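You operate a simulated robot arm through the tools that you are given. There is no shell and no other tool.

The job below is to be done with a simulated robot arm. You get a single attempt, and the scene is never put back.

Task
Put the tube numbered like the one in well 1 into well 4 and spin both at speed 2.
Fine: lid shut and latched, one whole run; switch and STOP untouched; the other tubes stay in the yellow tube rack. Set down upright: what you pick out.

The check looks at the end state, three seconds after you hand in, the way a careful person would. Anything else that was tipped, shoved, dropped, spilled or broken makes it a failure. A push-on lid holds only when it is set on centred and level and pressed home; a screw cap is set on level and turned clockwise until tight.

Robot
A 6-joint arm with a two-finger parallel gripper, fixed in place. Base frame: the origin is at the foot of the arm, x ahead of it, y to its left, z up. Readings come in mm, rad, newtons and seconds.
With the tool pointing down near the work surface it reaches from about 100 to 840 mm from the base axis. Its first joint turns from -2.007 to 2.007 rad. Payload 4.2 kg.
Tool frame: the origin (TCP) lies between the finger pads and is the grasp point; the fingertips stand 23 mm ahead of it; z points along the fingers, y is the line along which they close. The gripper opens to 94 mm. The fingers are 38 mm wide and 10 mm thick; the gripper's body (54 by 96 mm) begins 39 mm behind the TCP.
Orientation is that of the tool frame in the base frame, as [roll, pitch, yaw] about the fixed x, y, z axes, in that order (R = Rz(yaw) Ry(pitch) Rx(roll)). With the fingers straight down and closing along the base's y, the tool's x points along the base's -x, its y along +y and its z along -z.

Tools
- The arm moves only by the tool move_arm. Its argument "moves" is one flat list of numbers, 7 for each row, row after row: the shift along the base's x, y, z in units of 25 mm (1.0 is 25 mm), then the turn, a rotation vector about the base's x, y, z in units of 5 degrees (1.0 is 5 degrees), then the closure in counts, from 0 (fully open) to 255 (shut). In form: [tx, ty, tz, ax, ay, az, grip, tx, ty, tz, ax, ay, az, grip, ...]. A call has 1 to 20 rows; each row shifts and turns the commanded pose from where the row before left it. A call with a number of a shift or a turn outside -1 to 1 is refused whole. Each row takes 0.2 s and may step no farther than 50 mm and 0.15 rad from the row before; otherwise, or with a gripper value out of range, the whole call is refused. A pose out of reach is approached as far as the arm can. The call stops where the force on the tool passes 90 N (or 10 N more than at its start, if that is more) or the arm is blocked; 0.2 s more then pass. The fingers move at their own pace (about 108 mm/s each) and stop on an object; they squeeze with about 43 N. The grip force told is the motor's: it shows also when the fingers shut on nothing. Time passes only in rows, and 0.2 s behind the last, so rows that do not move let the fingers close. The reply holds the time, the measured pose of the TCP, the force on the tool along the base axes, the opening and the grip force, in the units named above and with some noise, with the torque about the TCP (base axes, N m) and any sound that the robot's microphone picked up, and new pictures: "pictures" is both (left out), scene, wrist or none.
- Cameras (640 x 400 px; columns grow to the right, rows downward): "scene" is fixed at [234.2, -510.6, 1705.8]; the picture's right is [0.56, -0.83, 0.00], its down [-0.59, -0.39, -0.70] and it looks along [0.59, 0.39, -0.71] (base axes); focal length 214 px, centre (320, 200). "wrist" rides on the gripper at [86, 16, -74] in the tool frame; the picture's right is [-0.18, 0.98, 0.00], its down [-0.58, -0.11, -0.81] and it looks along [-0.79, -0.15, 0.59] (tool axes); focal length 243 px, centre (320, 200). There is no depth. A picture from a camera that has moved, and an enlarged one, comes with that camera's place and axes in the base frame and with its lens. The place of the scene camera against the robot may be out by one fixed shift of up to 25 mm in any direction.
- move_column(by): slides the trunk up (or, below 0, down) by that many mm; the arm rides with it, the base frame stays. It gives what a move gives, with no picture.
- enlarge(camera, box): a new picture of the part [left, top, right, bottom] of that camera's present view, enlarged. It takes no simulated time.
- close_job(): hands the job in; it is judged then, once.

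Nothing tells you positions but the pictures and the camera data. Unless the task says otherwise, let go and move clear before handing in.

The tools are called after "Call:" as a command line: name --argument value ..., lists and objects as JSON in quotes. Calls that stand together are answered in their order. move_arm: Moves the arm, as the interface text tells. Its arguments: {"type":"object","properties":{"moves":{"type":"array"},"pictures":{"type":"string","enum":["both","scene","wrist","none"]}},"required":["moves"]} The other tools are called the same way: move_column (by) slides the trunk up or down; enlarge (camera, box) takes an enlarged picture of a part of a camera's view; close_job () hands the job in.

At the start:

```text
time: 0.0
tool_pos: [547.7, -252.5, 1530.3]
orientation: [3.14, 0.001, -3.14]
force: [1.0, -0.2, -0.3]
ft_torque: [0.0, 0.01, 0.0]
gripper_width: 94.1
finger_force: 0.2
trunk travel left (down, up): [-925.0, 65.0]
```

scene: 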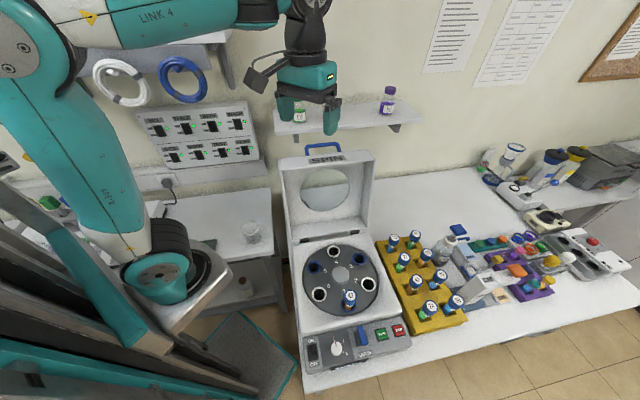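
wrist: 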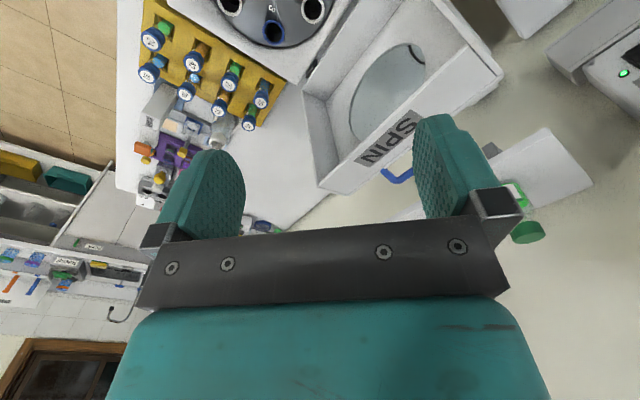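

I see an open centrifuge with a rotor, a yellow tube rack to its right and a control panel in front. I'll enlarge the views first to read well numbers, tube labels and controls.

Call:
enlarge --camera "scene" --box '[290, 230, 390, 320]'

Call:
enlarge --camera "scene" --box '[370, 220, 480, 340]'

Call:
enlarge --camera "scene" --box '[295, 310, 420, 385]'

Call:
enlarge --camera "wrist" --box '[120, 0, 340, 140]'

Call:
enlarge --camera "scene" --box '[270, 130, 390, 250]'

```text
4.44 times, centred on (340, 275) of scene
camera zoom: at [234.2, -510.6, 1705.8], right [0.56, -0.83, 0.0], down [-0.59, -0.39, -0.7], along [0.59, 0.39, -0.71], focal length 953 px, centre (231, -133)
```

zoom: 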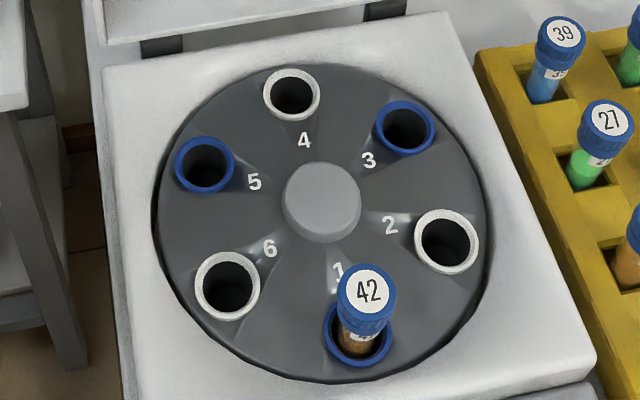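

```text
3.33 times, centred on (425, 280) of scene
camera zoom: at [234.2, -510.6, 1705.8], right [0.56, -0.83, 0.0], down [-0.59, -0.39, -0.7], along [0.59, 0.39, -0.71], focal length 715 px, centre (-30, -67)
```

zoom: 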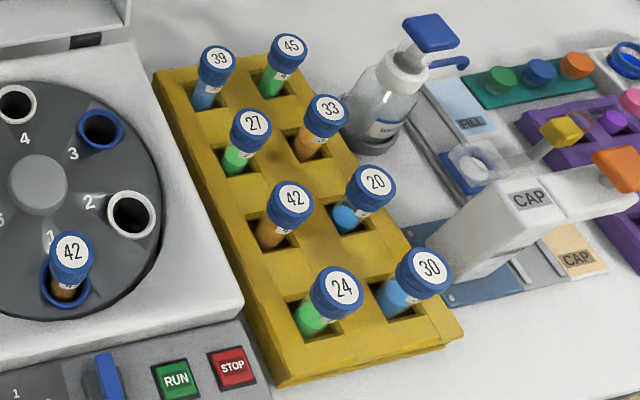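

```text
5.12 times, centred on (358, 348) of scene
camera zoom: at [234.2, -510.6, 1705.8], right [0.56, -0.83, 0.0], down [-0.59, -0.39, -0.7], along [0.59, 0.39, -0.71], focal length 1098 px, centre (128, -555)
```

zoom: 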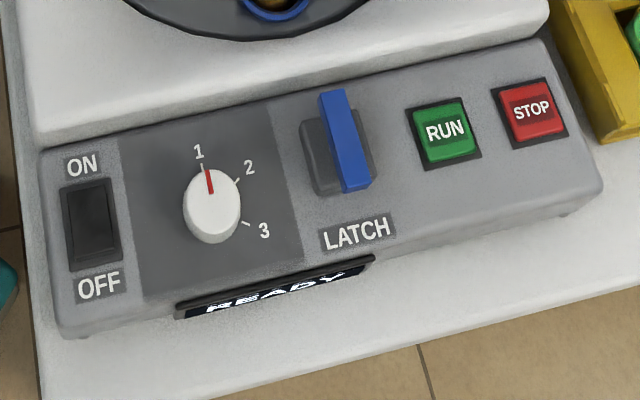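

```text
2.86 times, centred on (230, 70) of wrist
camera zoom: at [460.7, -237.1, 1605.2], right [0.18, 0.98, 0.0], down [0.58, -0.11, 0.81], along [0.79, -0.15, -0.59], focal length 693 px, centre (577, 571)
```

zoom: 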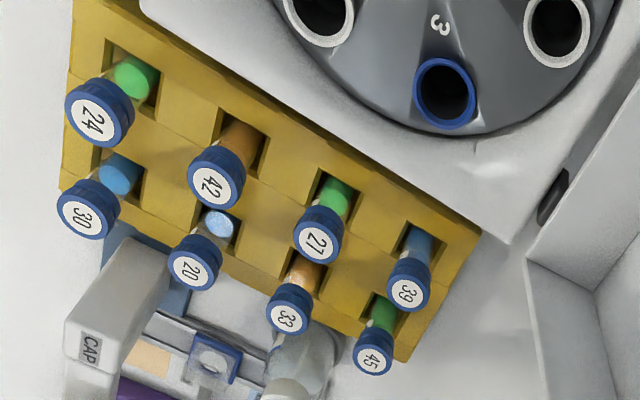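

```text
3.33 times, centred on (330, 190) of scene
camera zoom: at [234.2, -510.6, 1705.8], right [0.56, -0.83, 0.0], down [-0.59, -0.39, -0.7], along [0.59, 0.39, -0.71], focal length 715 px, centre (287, 233)
```

zoom: 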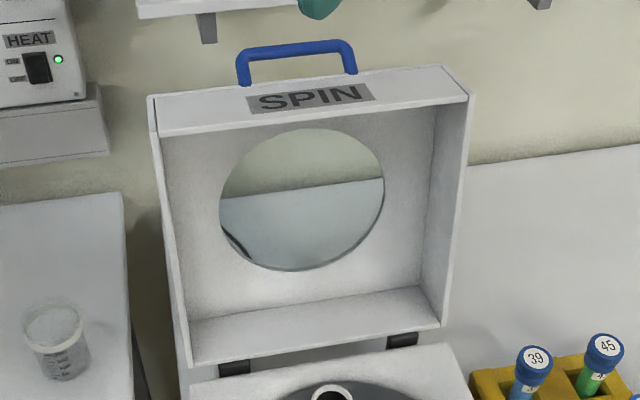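

The centrifuge looks turned about 45° in the base frame. The rotor is near (585,-371) and the matching tube 42 in the rack is near (684,-600), top at about z 990. I'll lower the trunk and shift to get a second wrist view, so I can locate things more exactly.

Call:
move_column --by -200

Call:
move_arm --moves '[-1, -1, 0, 0, 0, 0, 0, -1, -1, 0, 0, 0, 0, 0, -1, -1, 0, 0, 0, 0, 0, -1, -1, 0, 0, 0, 0, 0, 0, -1, 0, 0, 0, 0, 0, 0, -1, 0, 0, 0, 0, 0]'

```text
time: 2.2
tool_pos: [547.2, -252.6, 1330.3]
orientation: [-3.142, 0.001, -3.141]
force: [-0.2, 0.1, 0.0]
ft_torque: [0.02, -0.02, -0.06]
gripper_width: 93.8
finger_force: 0.1
trunk travel left (down, up): [-725.0, 265.0]
```

```text
time: 3.6
tool_pos: [447.4, -402.8, 1330.8]
orientation: [3.141, 0.001, 3.141]
force: [-0.1, 0.5, -0.4]
ft_torque: [-0.01, -0.03, 0.01]
gripper_width: 94.0
finger_force: 0.1
trunk travel left (down, up): [-725.0, 265.0]
camera wrist: at [359.8, -386.9, 1405.0], right [0.18, 0.98, 0.0], down [0.58, -0.11, 0.81], along [0.79, -0.15, -0.59], focal length 243 px, centre (320, 200)
```

scene: 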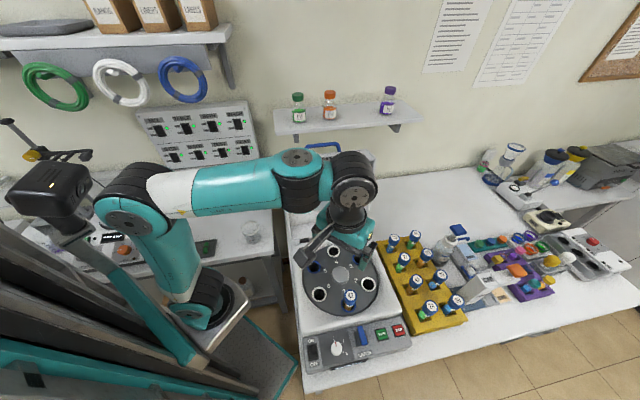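
wrist: 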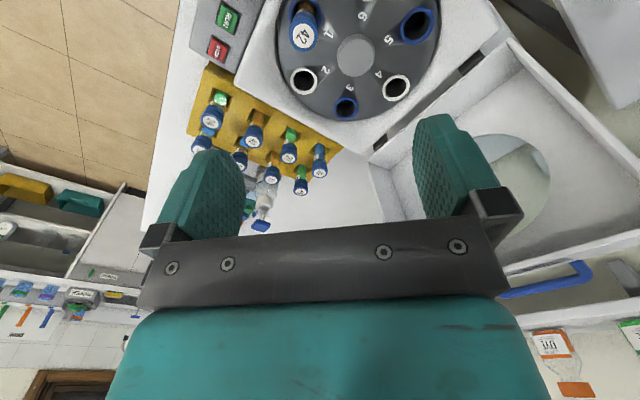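

The wrist camera now sees the rotor, rack and buttons. I'll enlarge this view to triangulate.

Call:
enlarge --camera "wrist" --box '[180, 0, 340, 100]'

Call:
enlarge --camera "wrist" --box '[180, 80, 340, 180]'

Call:
enlarge --camera "wrist" --box '[300, 0, 460, 100]'

```text
4.00 times, centred on (260, 50) of wrist
camera zoom: at [359.8, -386.9, 1405.0], right [0.18, 0.98, 0.0], down [0.58, -0.11, 0.81], along [0.79, -0.15, -0.59], focal length 970 px, centre (560, 800)
```

zoom: 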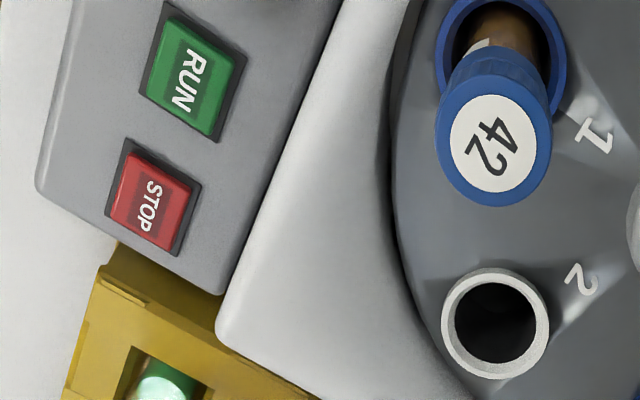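

```text
4.00 times, centred on (260, 130) of wrist
camera zoom: at [359.8, -386.9, 1405.0], right [0.18, 0.98, 0.0], down [0.58, -0.11, 0.81], along [0.79, -0.15, -0.59], focal length 970 px, centre (560, 480)
```

zoom: 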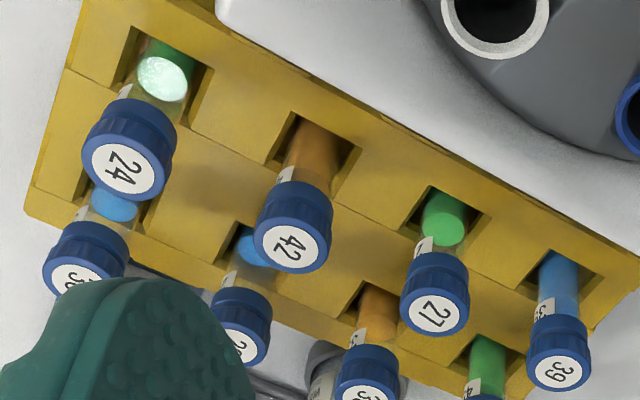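

```text
4.00 times, centred on (380, 50) of wrist
camera zoom: at [359.8, -386.9, 1405.0], right [0.18, 0.98, 0.0], down [0.58, -0.11, 0.81], along [0.79, -0.15, -0.59], focal length 970 px, centre (80, 800)
```

zoom: 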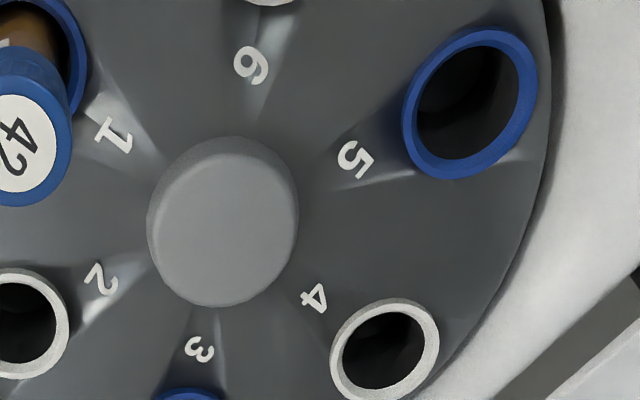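

From two wrist views I get tube 42 in the rack with its cap top near (682,-598,982). The rotor centre is near (564,-361), and well 4 is near (638,-286), ring top about z 939. I'll go above tube 42 with the gripper turned to the rack's 45° grid, testing reach on the way.

Call:
move_arm --moves '[0.9, -0.76, -0.5, 0, 0, -1, 0, 0.9, -0.76, -0.5, 0, 0, -1, 0, 0.9, -0.76, -0.5, 0, 0, -1, 0, 0.9, -0.76, -0.5, 0, 0, -1, 0, 0.9, -0.76, -0.5, 0, 0, -1, 0, 0.9, -0.76, -0.5, 0, 0, -1, 0, 0.9, -0.76, -0.5, 0, 0, -1, 0, 0.9, -0.76, -0.5, 0, 0, -1, 0, 0.9, -0.76, -0.5, 0, 0, -1, 0]'

```text
time: 5.6
tool_pos: [615.3, -565.7, 1214.9]
orientation: [3.141, -0.005, 2.384]
force: [-0.7, 0.0, -0.5]
ft_torque: [-0.04, -0.04, -0.01]
gripper_width: 94.0
finger_force: 0.1
out of reach, approached as far as the arm can: row 9
trunk travel left (down, up): [-725.0, 265.0]
camera wrist: at [563.9, -495.0, 1290.0], right [0.81, 0.59, 0.0], down [0.35, -0.48, 0.8], along [0.47, -0.65, -0.59], focal length 243 px, centre (320, 200)
```

scene: 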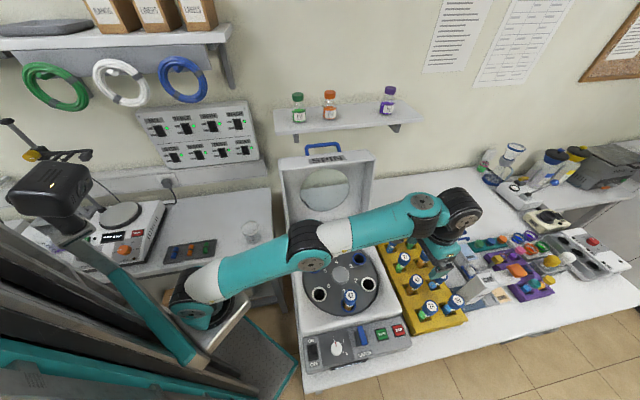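
wrist: 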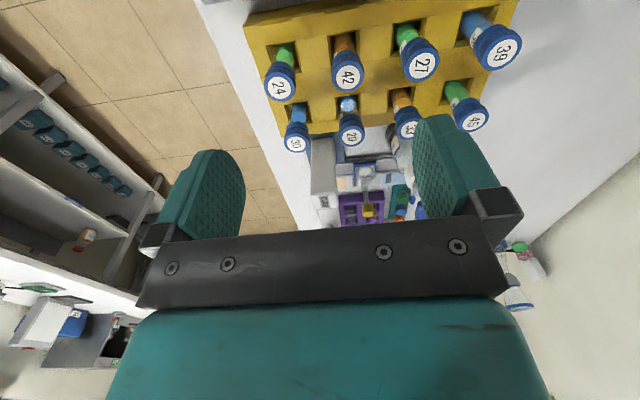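

The arm ran out of reach at radius ~836 mm at this height. Reach should grow lower down, so I'll descend to about z 1080 (still above the caps) and push outward again.

Call:
move_arm --moves '[0, 0, -1, 0, 0, 0, 0, 0, 0, -1, 0, 0, 0, 0, 0, 0, -1, 0, 0, 0, 0, 0, 0, -1, 0, 0, 0, 0, 0, 0, -1, 0, 0, 0, 0, 0.4, -0.4, 0, 0, 0, 0, 0, 0.4, -0.4, 0, 0, 0, 0, 0, 0.4, -0.2, 0, 0, 0, 0, 0]'

```text
time: 7.4
tool_pos: [645.5, -591.1, 1089.3]
orientation: [3.141, 0.001, 2.358]
force: [0.1, 1.2, 1.0]
ft_torque: [-0.04, 0.01, -0.02]
gripper_width: 94.1
finger_force: 0.0
trunk travel left (down, up): [-725.0, 265.0]
camera wrist: at [595.0, -519.3, 1164.9], right [0.83, 0.56, 0.0], down [0.33, -0.49, 0.81], along [0.46, -0.66, -0.59], focal length 243 px, centre (320, 200)
```

scene: 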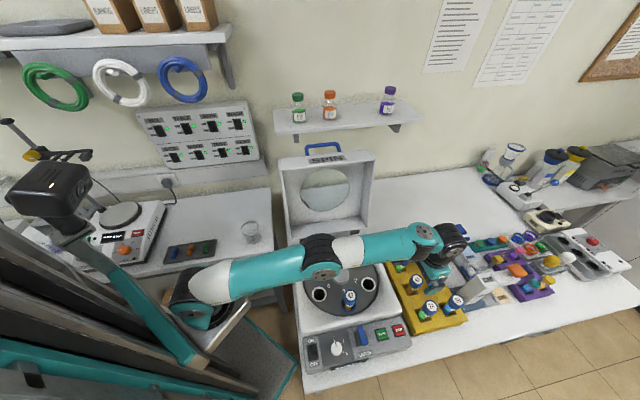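
wrist: 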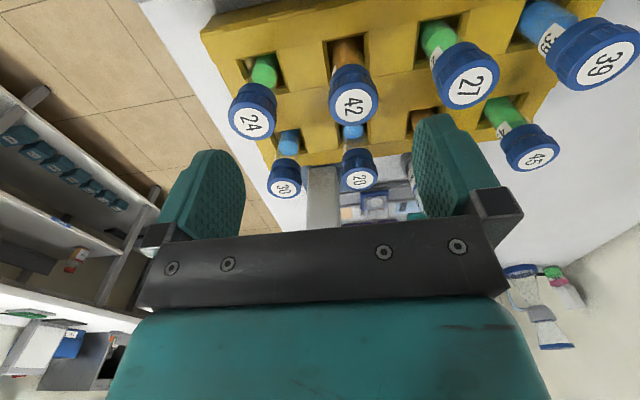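

Reach extends to at least 875 mm here, so tube 42 should be attainable. I'll enlarge to localize its cap precisely from this close view.

Call:
enlarge --camera "wrist" --box '[240, 0, 480, 150]'

```text
2.67 times, centred on (360, 75) of wrist
camera zoom: at [595.0, -519.3, 1164.9], right [0.83, 0.56, 0.0], down [0.33, -0.49, 0.81], along [0.46, -0.66, -0.59], focal length 647 px, centre (213, 533)
```

zoom: 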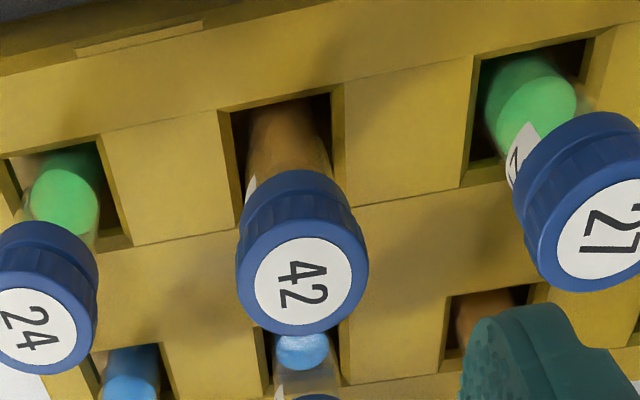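

Tube 42 is confirmed at about (684,-598) with a cap ~40 mm wide and its top near z 983–988. I'll pre-close the fingers to ~64 mm, then step down to just above the cap and out over it.

Call:
move_arm --moves '[0, 0, -1, 0, 0, 0, 81, 0, 0, -1, 0, 0, 0, 81, 0.77, -0.14, 0, 0, 0, 0, 81, 0.77, -0.14, 0, 0, 0, 0, 81, 0, 0, 0, 0, 0, 0, 81]'

```text
time: 8.6
tool_pos: [668.2, -590.7, 1039.9]
orientation: [-3.141, 0.001, 2.357]
force: [0.2, -0.3, -0.1]
ft_torque: [0.05, 0.0, 0.0]
gripper_width: 64.1
finger_force: 0.0
out of reach, approached as far as the arm can: row 4
trunk travel left (down, up): [-725.0, 265.0]
camera wrist: at [617.2, -518.4, 1115.0], right [0.83, 0.56, 0.0], down [0.33, -0.49, 0.81], along [0.46, -0.67, -0.59], focal length 243 px, centre (320, 200)
```

scene: 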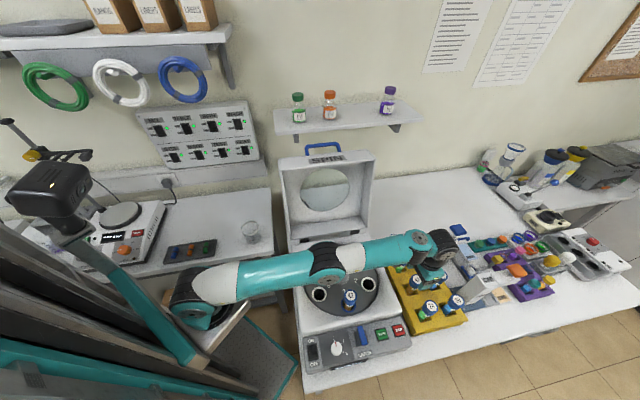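
wrist: 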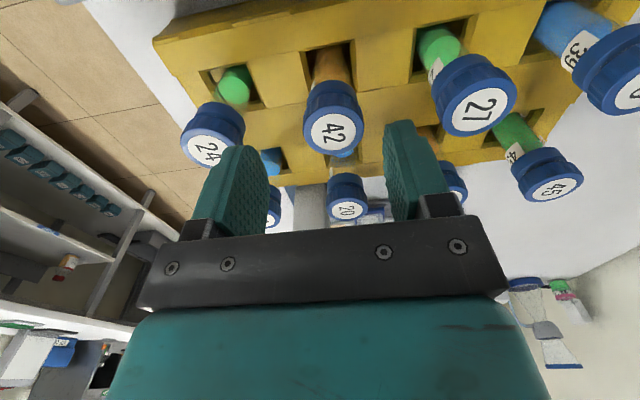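

The arm stops at radius 892 mm at this shoulder height, just short of the tube at ~908. Raising the trunk puts the shoulder level with the wrist and extends the reach, so I'll do that before going back down.

Call:
move_column --by 110

Call:
move_arm --moves '[0, 0, -1, 0, 0, 0, 81, 0, 0, -1, 0, 0, 0, 81, 0, 0, -1, 0, 0, 0, 81, 0, 0, -1, 0, 0, 0, 81, 0.32, -0.15, 0, 0, 0, 0, 81, 0.32, -0.15, 0, 0, 0, 0, 81, 0, 0, 0, 0, 0, 0, 81]'

```text
time: 10.0
tool_pos: [666.0, -591.4, 1149.3]
orientation: [3.141, 0.001, 2.355]
force: [0.2, -0.7, 0.4]
ft_torque: [0.03, 0.01, 0.0]
gripper_width: 64.3
finger_force: 0.0
trunk travel left (down, up): [-835.0, 155.0]
```

```text
time: 11.6
tool_pos: [673.9, -593.5, 1050.2]
orientation: [-3.141, 0.0, 2.356]
force: [0.3, 0.4, -0.4]
ft_torque: [-0.08, 0.01, 0.01]
gripper_width: 64.3
finger_force: 0.1
out of reach, approached as far as the arm can: row 6
trunk travel left (down, up): [-835.0, 155.0]
camera wrist: at [624.1, -520.8, 1124.8], right [0.83, 0.56, 0.0], down [0.33, -0.49, 0.81], along [0.46, -0.67, -0.59], focal length 243 px, centre (320, 200)
```

scene: 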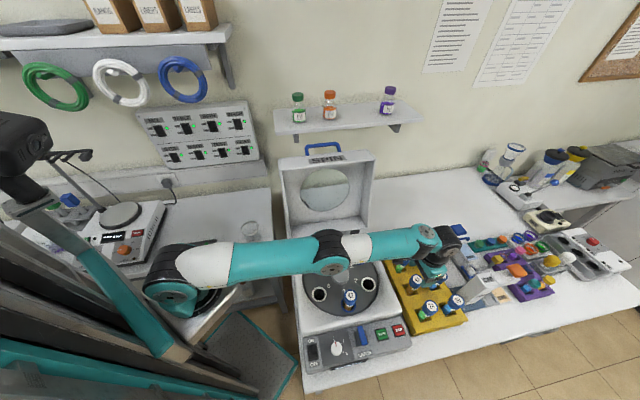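
wrist: 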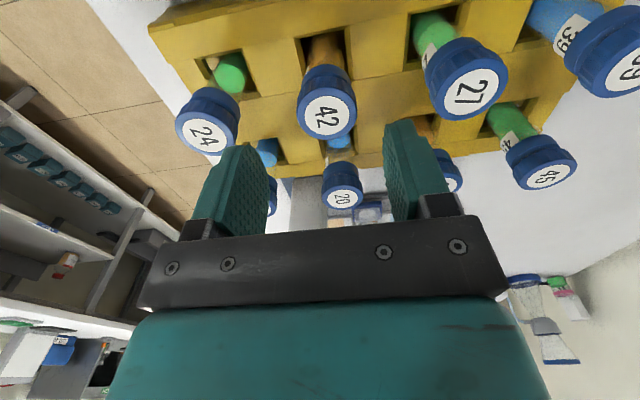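

Vertical reach tops out near 898 mm, so I'll tilt the tool 15° outward about its closing axis. That keeps the pads parallel to the upright tube. Then I'll move over the tube while still above the cap.

Call:
move_arm --moves '[0, 0, 0, -0.707, -0.707, 0, 81, 0, 0, 0, -0.707, -0.707, 0, 81, 0, 0, 0, -0.707, -0.707, 0, 81, 0.4, -0.16, -0.4, 0, 0, 0, 81, 0, 0, 0, 0, 0, 0, 81]'

```text
time: 12.8
tool_pos: [684.2, -596.8, 1040.1]
orientation: [-3.141, 0.26, 2.356]
force: [-0.1, 0.0, 0.0]
ft_torque: [0.01, 0.03, 0.01]
gripper_width: 64.0
finger_force: 0.1
trunk travel left (down, up): [-835.0, 155.0]
camera wrist: at [622.0, -513.0, 1090.3], right [0.82, 0.57, 0.05], down [0.17, -0.33, 0.93], along [0.54, -0.75, -0.37], focal length 243 px, centre (320, 200)
```

scene: 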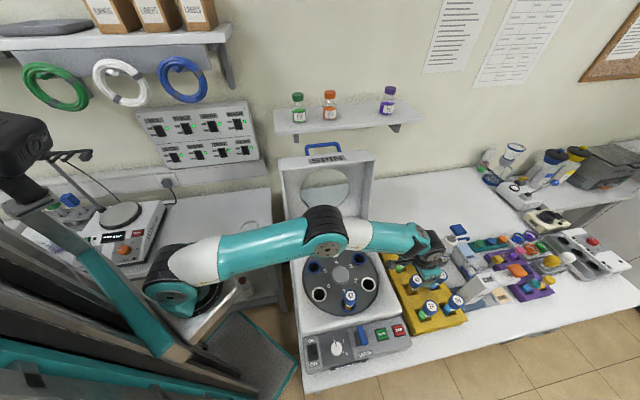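
wrist: 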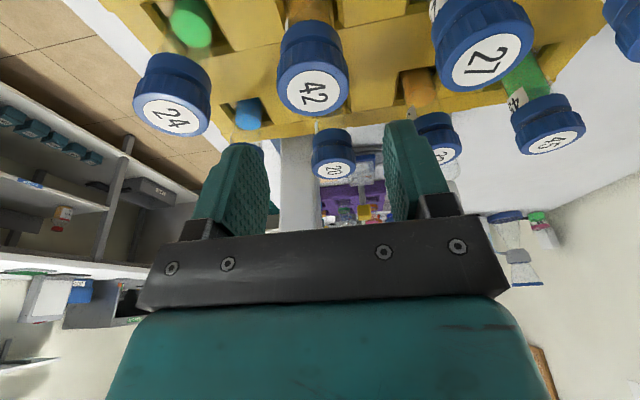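

The tool is tilted and centred over tube 42. I'll lower straight down about 70 mm so the pads surround the cap.

Call:
move_arm --moves '[-0.02, -0.02, -0.7, 0, 0, 0, 81, 0, 0, -0.7, 0, 0, 0, 81, 0, 0, -0.7, 0, 0, 0, 81, 0, 0, -0.7, 0, 0, 0, 81, 0, 0, 0, 0, 0, 0, 81]'

```text
time: 14.0
tool_pos: [683.2, -598.1, 970.5]
orientation: [3.14, 0.263, 2.355]
force: [0.2, 0.3, 0.2]
ft_torque: [0.02, -0.05, -0.03]
gripper_width: 64.0
finger_force: 0.0
trunk travel left (down, up): [-835.0, 155.0]
camera wrist: at [621.5, -514.0, 1019.8], right [0.82, 0.57, 0.05], down [0.17, -0.33, 0.93], along [0.54, -0.75, -0.37], focal length 243 px, centre (320, 200)
```

scene: 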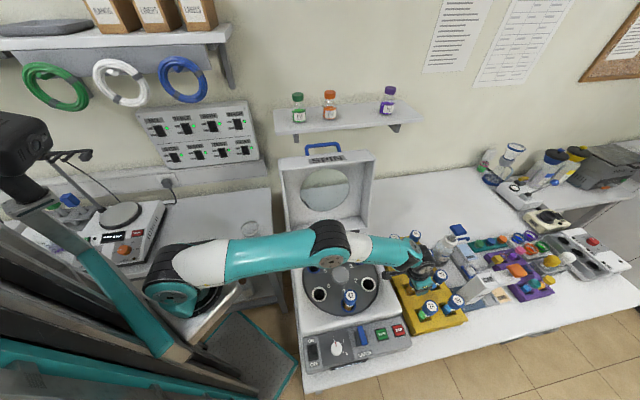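
wrist: 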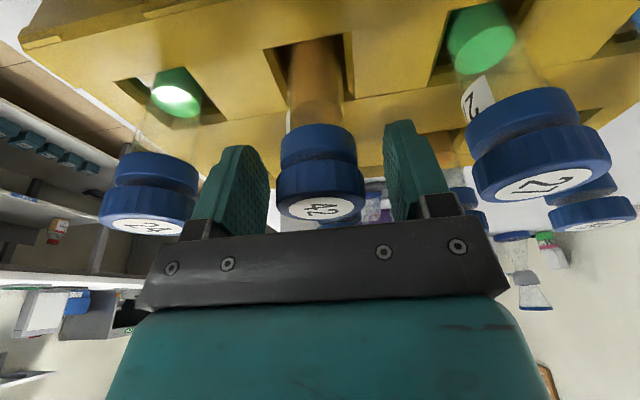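

The cap sits centred between the pads. I'll close the gripper on it.

Call:
move_arm --moves '[0, 0, 0, 0, 0, 0, 255, 0, 0, 0, 0, 0, 0, 255, 0, 0, 0, 0, 0, 0, 255]' --pictures "wrist"

```text
time: 14.8
tool_pos: [682.2, -598.2, 970.6]
orientation: [3.141, 0.262, 2.357]
force: [-0.9, 0.8, 0.3]
ft_torque: [0.02, -0.01, -0.01]
gripper_width: 39.7
finger_force: 42.7
trunk travel left (down, up): [-835.0, 155.0]
camera wrist: at [621.5, -514.0, 1019.9], right [0.82, 0.57, 0.05], down [0.17, -0.33, 0.93], along [0.54, -0.75, -0.37], focal length 243 px, centre (320, 200)
```

wrist: 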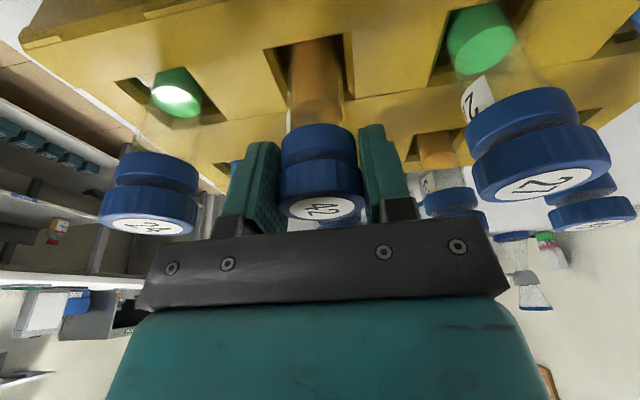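

Gripped at 39.7 mm. Now I'll lift straight up out of the rack.

Call:
move_arm --moves '[0, 0, 0.6, 0, 0, 0, 255, 0, 0, 0.8, 0, 0, 0, 255, 0, 0, 0.8, 0, 0, 0, 255, 0, 0, 0.8, 0, 0, 0, 255, 0, 0, 0.8, 0, 0, 0, 255]'

```text
time: 16.0
tool_pos: [683.0, -597.2, 1064.2]
orientation: [-3.141, 0.26, 2.356]
force: [1.4, 0.4, -1.5]
ft_torque: [0.04, 0.0, 0.0]
gripper_width: 39.9
finger_force: 42.9
trunk travel left (down, up): [-835.0, 155.0]
camera wrist: at [621.9, -513.2, 1114.4], right [0.82, 0.57, 0.05], down [0.17, -0.33, 0.93], along [0.54, -0.75, -0.37], focal length 243 px, centre (320, 200)
```

scene: 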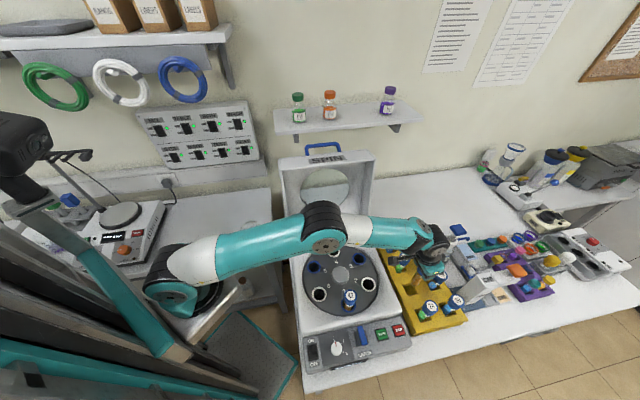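
wrist: 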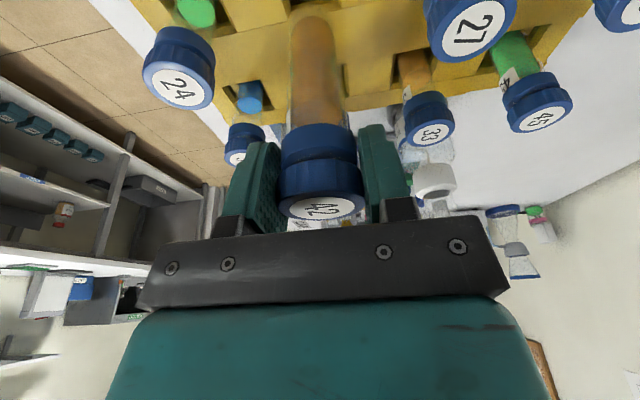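

The tube is clear of the rack; its bottom is about 128 mm below the TCP. I'll bring it inward and up, then partway toward well 4, checking arm clearance to the lid.

Call:
move_arm --moves '[-0.566, 0.566, 0.48, 0, 0, 0, 255, -0.566, 0.566, 0.48, 0, 0, 0, 255, -0.566, 0.566, 0.48, 0, 0, 0, 255, -0.566, 0.566, 0.48, 0, 0, 0, 255, -0.62, 0.62, 0, 0, 0, 0, 255, -0.62, 0.62, 0, 0, 0, 0, 255, -0.62, 0.62, 0, 0, 0, 0, 255, 0.257, 0.919, 0, 0, 0, 0, 255, 0.257, 0.919, 0, 0, 0, 0, 255, 0.257, 0.919, 0, 0, 0, 0, 255, 0.257, 0.919, 0, 0, 0, 0, 255]'

```text
time: 18.4
tool_pos: [605.4, -401.3, 1112.4]
orientation: [-3.141, 0.263, 2.356]
force: [0.0, -0.8, 0.3]
ft_torque: [0.02, 0.01, 0.01]
gripper_width: 39.8
finger_force: 43.1
trunk travel left (down, up): [-835.0, 155.0]
camera wrist: at [544.3, -318.0, 1162.8], right [0.82, 0.57, 0.05], down [0.17, -0.33, 0.93], along [0.54, -0.75, -0.37], focal length 243 px, centre (320, 200)
```

scene: 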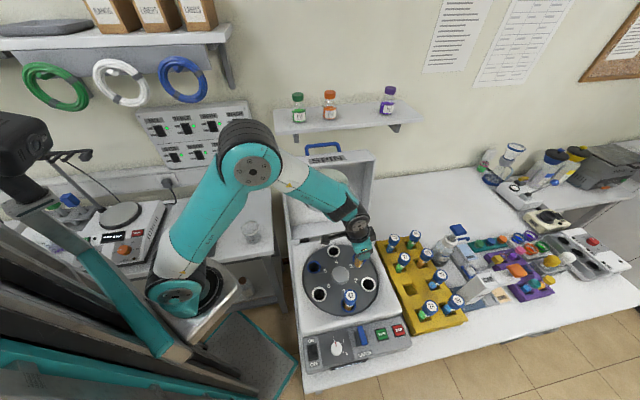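
wrist: 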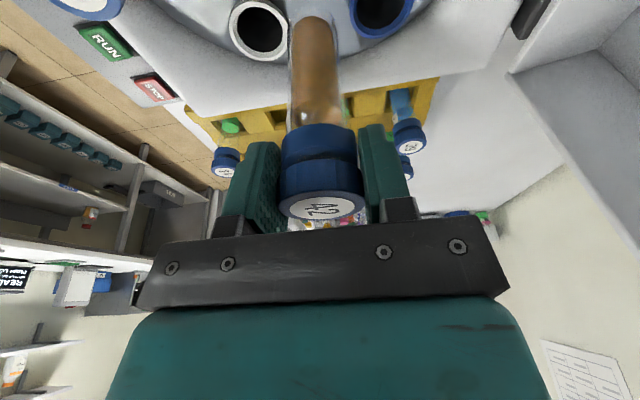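

Clearance looks good, with the forearm high in front of the leaning lid. I'll continue to above well 4 at the same height.

Call:
move_arm --moves '[0.26, 0.92, 0, 0, 0, 0, 255, 0.26, 0.92, 0, 0, 0, 0, 255, 0.26, 0.92, 0, 0, 0, 0, 255, 0.26, 0.92, 0, 0, 0, 0, 255, 0.26, 0.92, 0, 0, 0, 0, 255, 0, 0, 0, 0, 0, 0, 255]'

```text
time: 19.8
tool_pos: [637.6, -288.2, 1113.2]
orientation: [-3.141, 0.263, 2.356]
force: [0.3, 0.1, -1.2]
ft_torque: [0.02, 0.01, -0.02]
gripper_width: 39.9
finger_force: 42.8
trunk travel left (down, up): [-835.0, 155.0]
camera wrist: at [576.1, -203.6, 1163.3], right [0.82, 0.57, 0.05], down [0.17, -0.33, 0.93], along [0.54, -0.75, -0.37], focal length 243 px, centre (320, 200)
```

scene: 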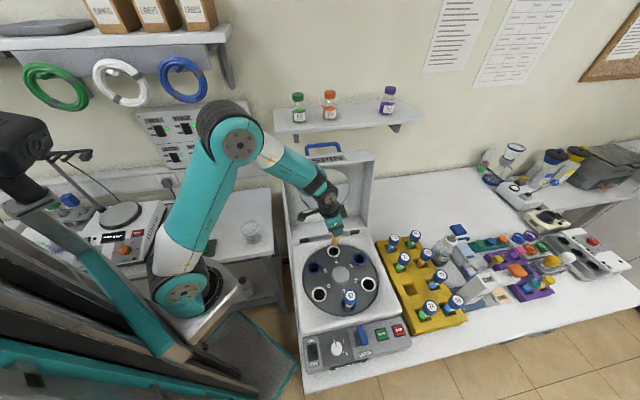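
wrist: 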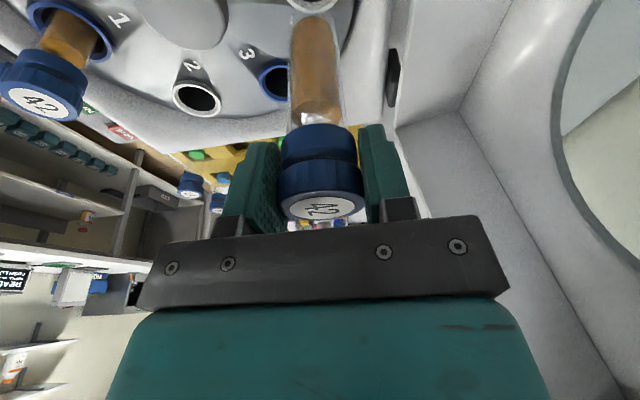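

I'll zoom in on both views to check the tube bottom against well 4.

Call:
enlarge --camera "wrist" --box '[240, 0, 400, 100]'

Call:
enlarge --camera "scene" --box '[290, 190, 390, 252]'

```text
4.00 times, centred on (320, 50) of wrist
camera zoom: at [576.1, -203.6, 1163.3], right [0.82, 0.57, 0.05], down [0.17, -0.33, 0.93], along [0.54, -0.75, -0.37], focal length 970 px, centre (320, 800)
```

zoom: 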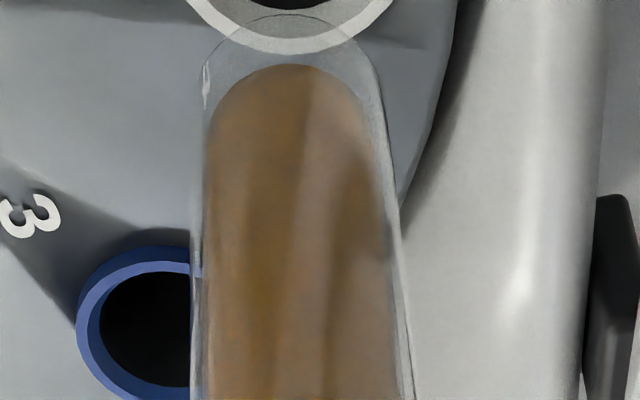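

```text
6.40 times, centred on (340, 221) of scene
camera zoom: at [234.2, -510.6, 1705.8], right [0.56, -0.83, 0.0], down [-0.59, -0.39, -0.7], along [0.59, 0.39, -0.71], focal length 1373 px, centre (192, 66)
```

zoom: 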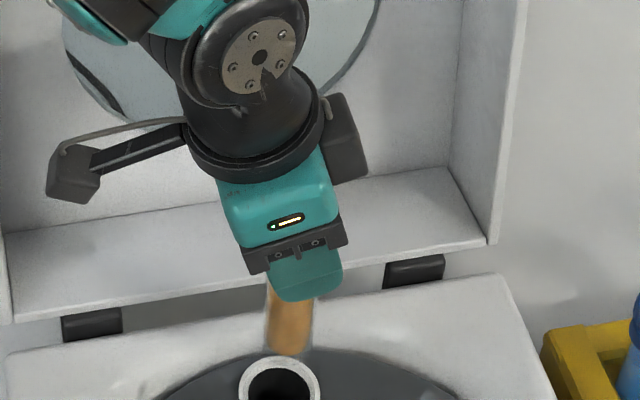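

The two views disagree by a few mm. I'll lower until the tube tip is just above the ring, where they can be compared directly.

Call:
move_arm --moves '[0, 0, -0.7, 0, 0, 0, 255, 0, 0, -0.6, 0, 0, 0, 255, 0, 0, 0, 0, 0, 0, 255]'

Call:
enlarge --camera "scene" --box '[310, 220, 370, 257]'

Call:
enlarge --camera "wrist" --box '[240, 0, 400, 100]'

```text
time: 20.6
tool_pos: [637.8, -286.9, 1081.0]
orientation: [-3.141, 0.262, 2.357]
force: [-0.1, -0.1, -0.7]
ft_torque: [-0.01, -0.01, 0.01]
gripper_width: 39.9
finger_force: 42.7
trunk travel left (down, up): [-835.0, 155.0]
camera wrist: at [576.4, -203.1, 1131.2], right [0.82, 0.57, 0.05], down [0.17, -0.33, 0.93], along [0.54, -0.75, -0.37], focal length 243 px, centre (320, 200)
```

scene: 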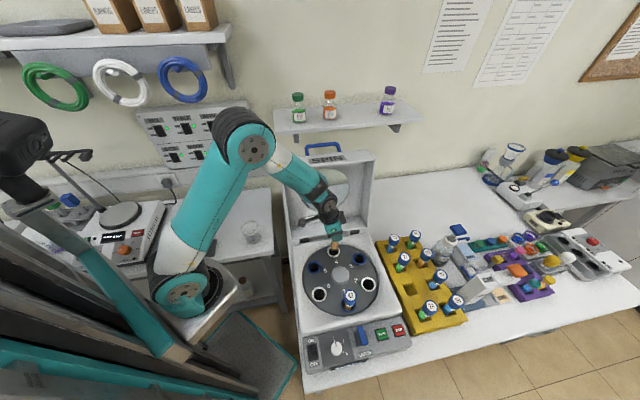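
wrist: 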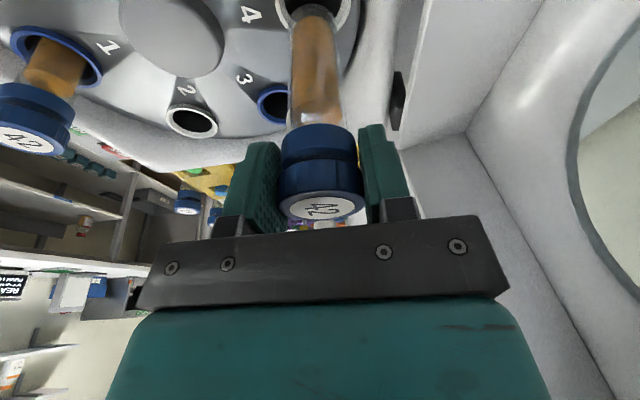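

```text
10.67 times, centred on (340, 238) of scene
camera zoom: at [234.2, -510.6, 1705.8], right [0.56, -0.83, 0.0], down [-0.59, -0.39, -0.7], along [0.59, 0.39, -0.71], focal length 2288 px, centre (107, -211)
```

zoom: 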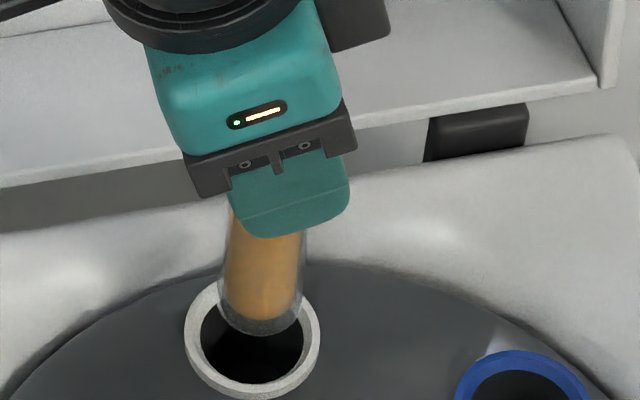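

```text
4.00 times, centred on (320, 50) of wrist
camera zoom: at [576.4, -203.1, 1131.2], right [0.82, 0.57, 0.05], down [0.17, -0.33, 0.93], along [0.54, -0.75, -0.37], focal length 970 px, centre (320, 800)
```

zoom: 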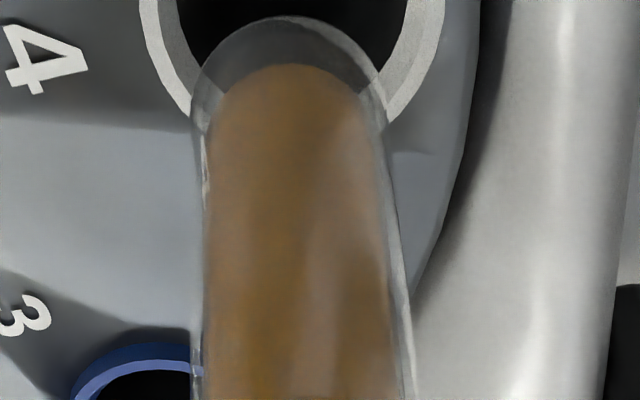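

Offsets are now only ~1–2 mm with ~4 mm radial clearance. I'll nudge 1 mm and lower into the well in small steps, watching the force.

Call:
move_arm --moves '[-0.04, 0.02, -0.3, 0, 0, 0, 255, 0, 0, -0.3, 0, 0, 0, 255, 0, 0, -0.3, 0, 0, 0, 255]' --pictures "none"

Call:
enlarge --camera "scene" --box '[310, 220, 370, 257]'

Call:
enlarge --camera "wrist" --box '[240, 0, 400, 100]'

```text
time: 21.4
tool_pos: [637.3, -286.6, 1058.4]
orientation: [-3.141, 0.261, 2.357]
force: [-0.8, -1.0, -0.7]
ft_torque: [-0.02, 0.02, 0.0]
gripper_width: 39.6
finger_force: 42.7
trunk travel left (down, up): [-835.0, 155.0]
```

```text
10.67 times, centred on (340, 238) of scene
camera zoom: at [234.2, -510.6, 1705.8], right [0.56, -0.83, 0.0], down [-0.59, -0.39, -0.7], along [0.59, 0.39, -0.71], focal length 2288 px, centre (107, -211)
```

zoom: 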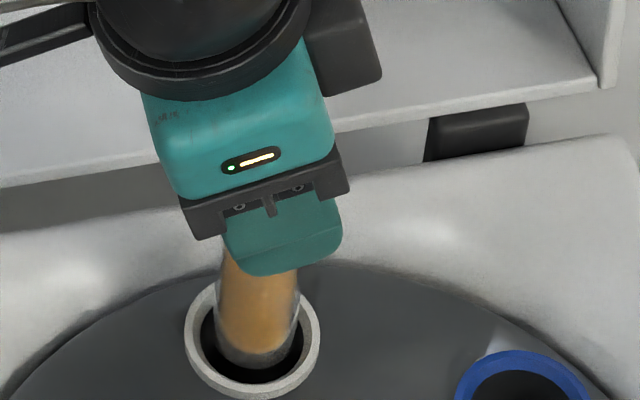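

```text
4.00 times, centred on (320, 50) of wrist
camera zoom: at [575.7, -202.5, 1108.3], right [0.82, 0.57, 0.05], down [0.17, -0.33, 0.93], along [0.54, -0.75, -0.37], focal length 970 px, centre (320, 800)
```

zoom: 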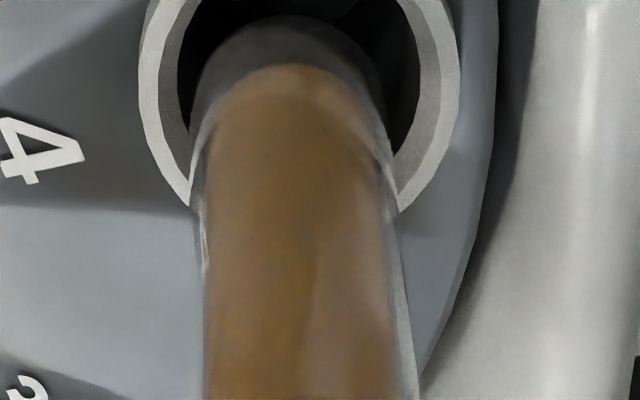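

The tip is entering the well cleanly. I'll shift 1 mm more toward centre and continue lowering.

Call:
move_arm --moves '[-0.03, 0.04, -0.4, 0, 0, 0, 255, 0, 0, -0.4, 0, 0, 0, 255, 0, 0, -0.4, 0, 0, 0, 255, 0, 0, -0.3, 0, 0, 0, 255]'

Call:
enlarge --camera "scene" --box '[310, 220, 370, 257]'

```text
time: 22.4
tool_pos: [636.5, -286.4, 1019.9]
orientation: [3.141, 0.262, 2.356]
force: [1.6, 0.8, -1.1]
ft_torque: [0.19, -0.16, 0.0]
gripper_width: 39.7
finger_force: 43.2
trunk travel left (down, up): [-835.0, 155.0]
camera wrist: at [575.0, -201.8, 1070.2], right [0.82, 0.57, 0.05], down [0.17, -0.33, 0.93], along [0.54, -0.75, -0.37], focal length 243 px, centre (320, 200)
```

scene: 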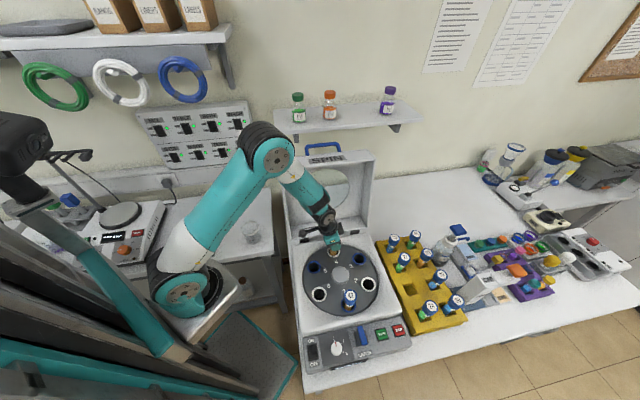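
wrist: 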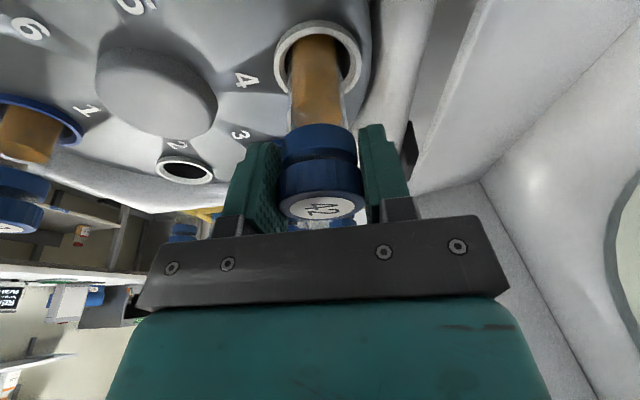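

```text
10.67 times, centred on (340, 238) of scene
camera zoom: at [234.2, -510.6, 1705.8], right [0.56, -0.83, 0.0], down [-0.59, -0.39, -0.7], along [0.59, 0.39, -0.71], focal length 2288 px, centre (107, -211)
```

zoom: 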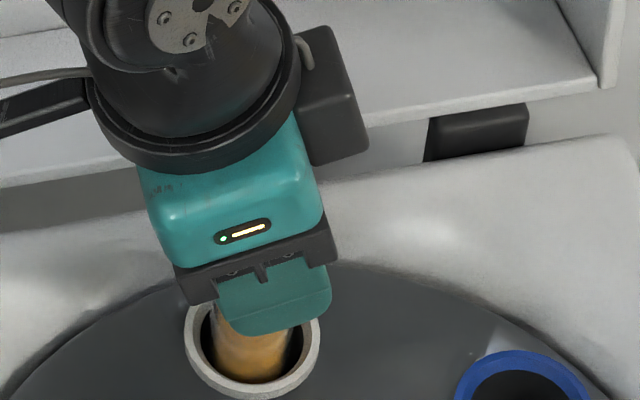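

The tube is well inside. I'll continue down gently until it seats.

Call:
move_arm --moves '[0, 0, -0.12, 0, 0, 0, 255, 0, 0, -0.12, 0, 0, 0, 255]' --pictures "none"

Call:
move_arm --moves '[0, 0, -0.1, 0, 0, 0, 255]' --pictures "none"

Call:
move_arm --moves '[0, 0, -0.1, 0, 0, 0, 255]' --pictures "none"

```text
time: 23.0
tool_pos: [636.9, -285.5, 1013.7]
orientation: [-3.14, 0.262, 2.357]
force: [2.1, 1.0, -0.3]
ft_torque: [0.16, -0.15, 0.04]
gripper_width: 39.7
finger_force: 42.8
trunk travel left (down, up): [-835.0, 155.0]
```

```text
time: 23.4
tool_pos: [635.9, -285.8, 1011.9]
orientation: [-3.141, 0.261, 2.357]
force: [2.3, 1.8, -0.7]
ft_torque: [0.2, -0.19, 0.01]
gripper_width: 39.5
finger_force: 43.1
trunk travel left (down, up): [-835.0, 155.0]
```

```text
time: 23.8
tool_pos: [635.7, -286.1, 1009.9]
orientation: [3.141, 0.26, 2.357]
force: [2.0, 3.0, 0.7]
ft_torque: [0.29, -0.25, 0.0]
gripper_width: 39.8
finger_force: 43.5
trunk travel left (down, up): [-835.0, 155.0]
```

There is a small side force at the tube bottom, pushing toward +b. I'll ease 1.5 mm that way and keep lowering in fine steps.

Call:
move_arm --moves '[0.045, 0.045, -0.05, 0, 0, 0, 255]' --pictures "none"

Call:
move_arm --moves '[0, 0, -0.08, 0, 0, 0, 255]' --pictures "wrist"

```text
time: 24.2
tool_pos: [636.2, -284.9, 1008.0]
orientation: [-3.141, 0.26, 2.357]
force: [0.1, 0.0, -0.3]
ft_torque: [0.01, -0.02, -0.01]
gripper_width: 39.7
finger_force: 42.6
trunk travel left (down, up): [-835.0, 155.0]
```

```text
time: 24.6
tool_pos: [637.5, -286.3, 1007.7]
orientation: [-3.141, 0.264, 2.355]
force: [-2.2, -1.9, 13.6]
ft_torque: [-0.22, 0.23, 0.03]
gripper_width: 39.7
finger_force: 43.3
trunk travel left (down, up): [-835.0, 155.0]
camera wrist: at [576.1, -201.2, 1057.6], right [0.82, 0.57, 0.05], down [0.17, -0.33, 0.93], along [0.54, -0.76, -0.36], focal length 243 px, centre (320, 200)
```

wrist: 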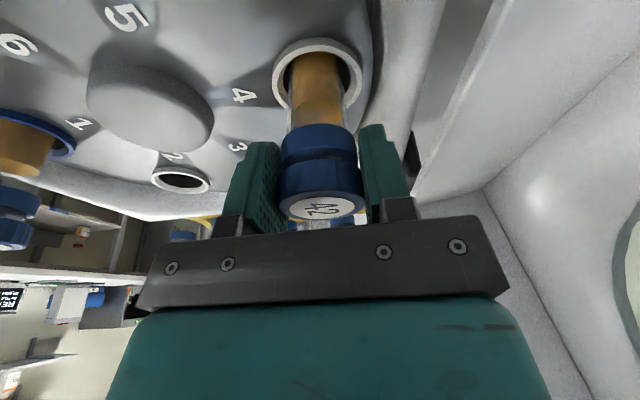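

Contact at 13.6 N: the tube is seated at about the same height as its twin. I'll release and back straight up.

Call:
move_arm --moves '[0, 0, 0.04, 0, 0, 0, 255, 0, 0, 0, 0, 0, 0, 81, 0, 0, 0, 0, 0, 0, 81, 0, 0, 0.6, 0, 0, 0, 81, 0, 0, 1, 0, 0, 0, 81, 0, 0, 1, 0, 0, 0, 81, 0, 0, 1, 0, 0, 0, 81, 0, 0, 0, 0, 0, 0, 81]'

Call:
enlarge --camera "scene" --box '[290, 220, 390, 320]'

```text
time: 26.4
tool_pos: [637.5, -285.0, 1098.3]
orientation: [-3.141, 0.261, 2.356]
force: [0.2, 0.3, -0.1]
ft_torque: [0.0, 0.04, -0.03]
gripper_width: 64.3
finger_force: 0.1
trunk travel left (down, up): [-835.0, 155.0]
camera wrist: at [575.6, -200.7, 1147.8], right [0.82, 0.57, 0.05], down [0.17, -0.33, 0.93], along [0.54, -0.75, -0.37], focal length 243 px, centre (320, 200)
```

scene: 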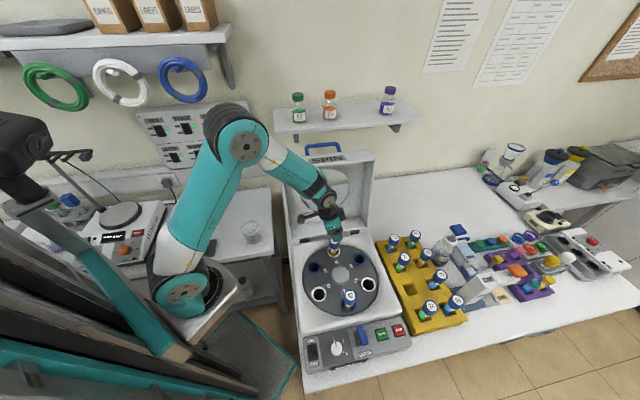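
wrist: 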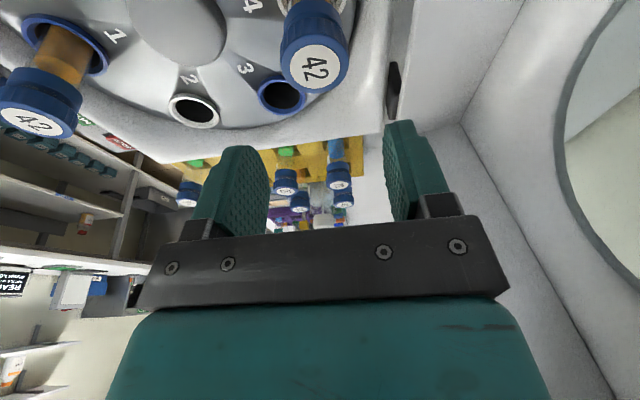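

```text
4.00 times, centred on (340, 270) of scene
camera zoom: at [234.2, -510.6, 1705.8], right [0.56, -0.83, 0.0], down [-0.59, -0.39, -0.7], along [0.59, 0.39, -0.71], focal length 858 px, centre (240, -80)
```

zoom: 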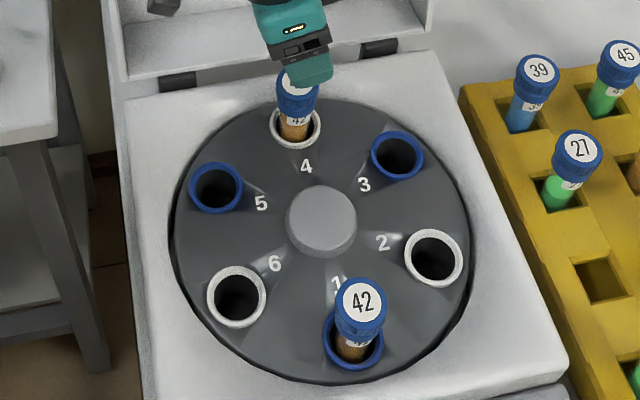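

Tube 42 now stands in well 4, opposite its twin in well 1. Next is the speed knob while the lid is still open; I'll straighten the tool and hover over the panel's knob area for a close look.

Call:
move_arm --moves '[-0.3, -0.2, 0.4, 0.707, 0.707, 0, 81, -0.75, -0.48, 0.2, 0.707, 0.707, 0, 81, -0.75, -0.48, 0, 0.707, 0.707, 0, 81, -0.8, -0.511, 0, 0, 0, 0, 81, -0.8, -0.511, 0, 0, 0, 0, 81, -0.8, -0.511, 0, 0, 0, 0, 81, -0.8, -0.511, 0, 0, 0, 0, 81, -0.8, -0.511, 0, 0, 0, 0, 81, -0.8, -0.511, 0, 0, 0, 0, 81, -0.8, -0.511, 0, 0, 0, 0, 81, -0.8, -0.511, 0, 0, 0, 0, 81, -0.8, -0.511, 0, 0, 0, 0, 81, -0.8, -0.511, 0, 0, 0, 0, 81]'

```text
time: 29.2
tool_pos: [391.2, -443.1, 1111.9]
orientation: [-3.141, 0.001, 2.357]
force: [-0.2, -0.3, 0.8]
ft_torque: [-0.01, 0.01, 0.0]
gripper_width: 63.8
finger_force: 0.0
trunk travel left (down, up): [-835.0, 155.0]
camera wrist: at [341.9, -369.6, 1186.7], right [0.83, 0.56, 0.0], down [0.33, -0.49, 0.81], along [0.46, -0.67, -0.59], focal length 243 px, centre (320, 200)
```

scene: 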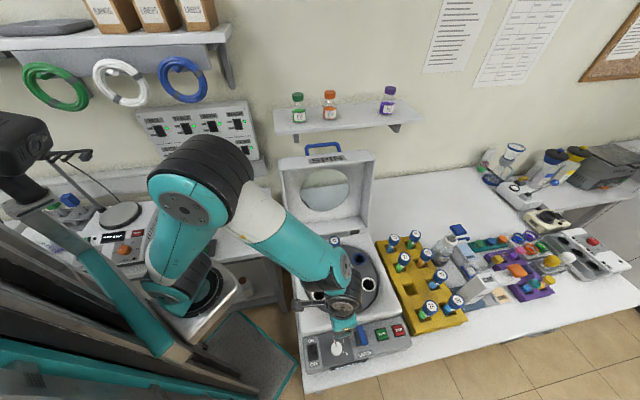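
wrist: 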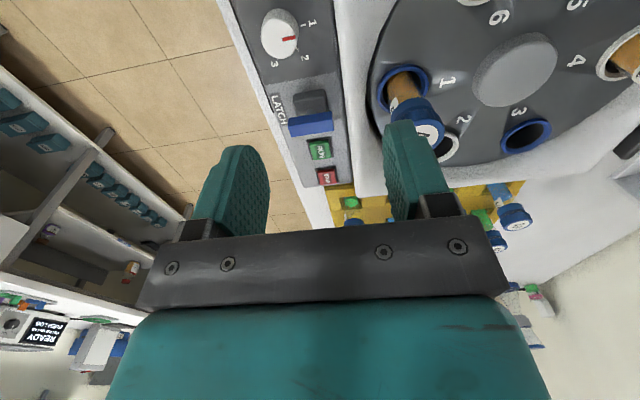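

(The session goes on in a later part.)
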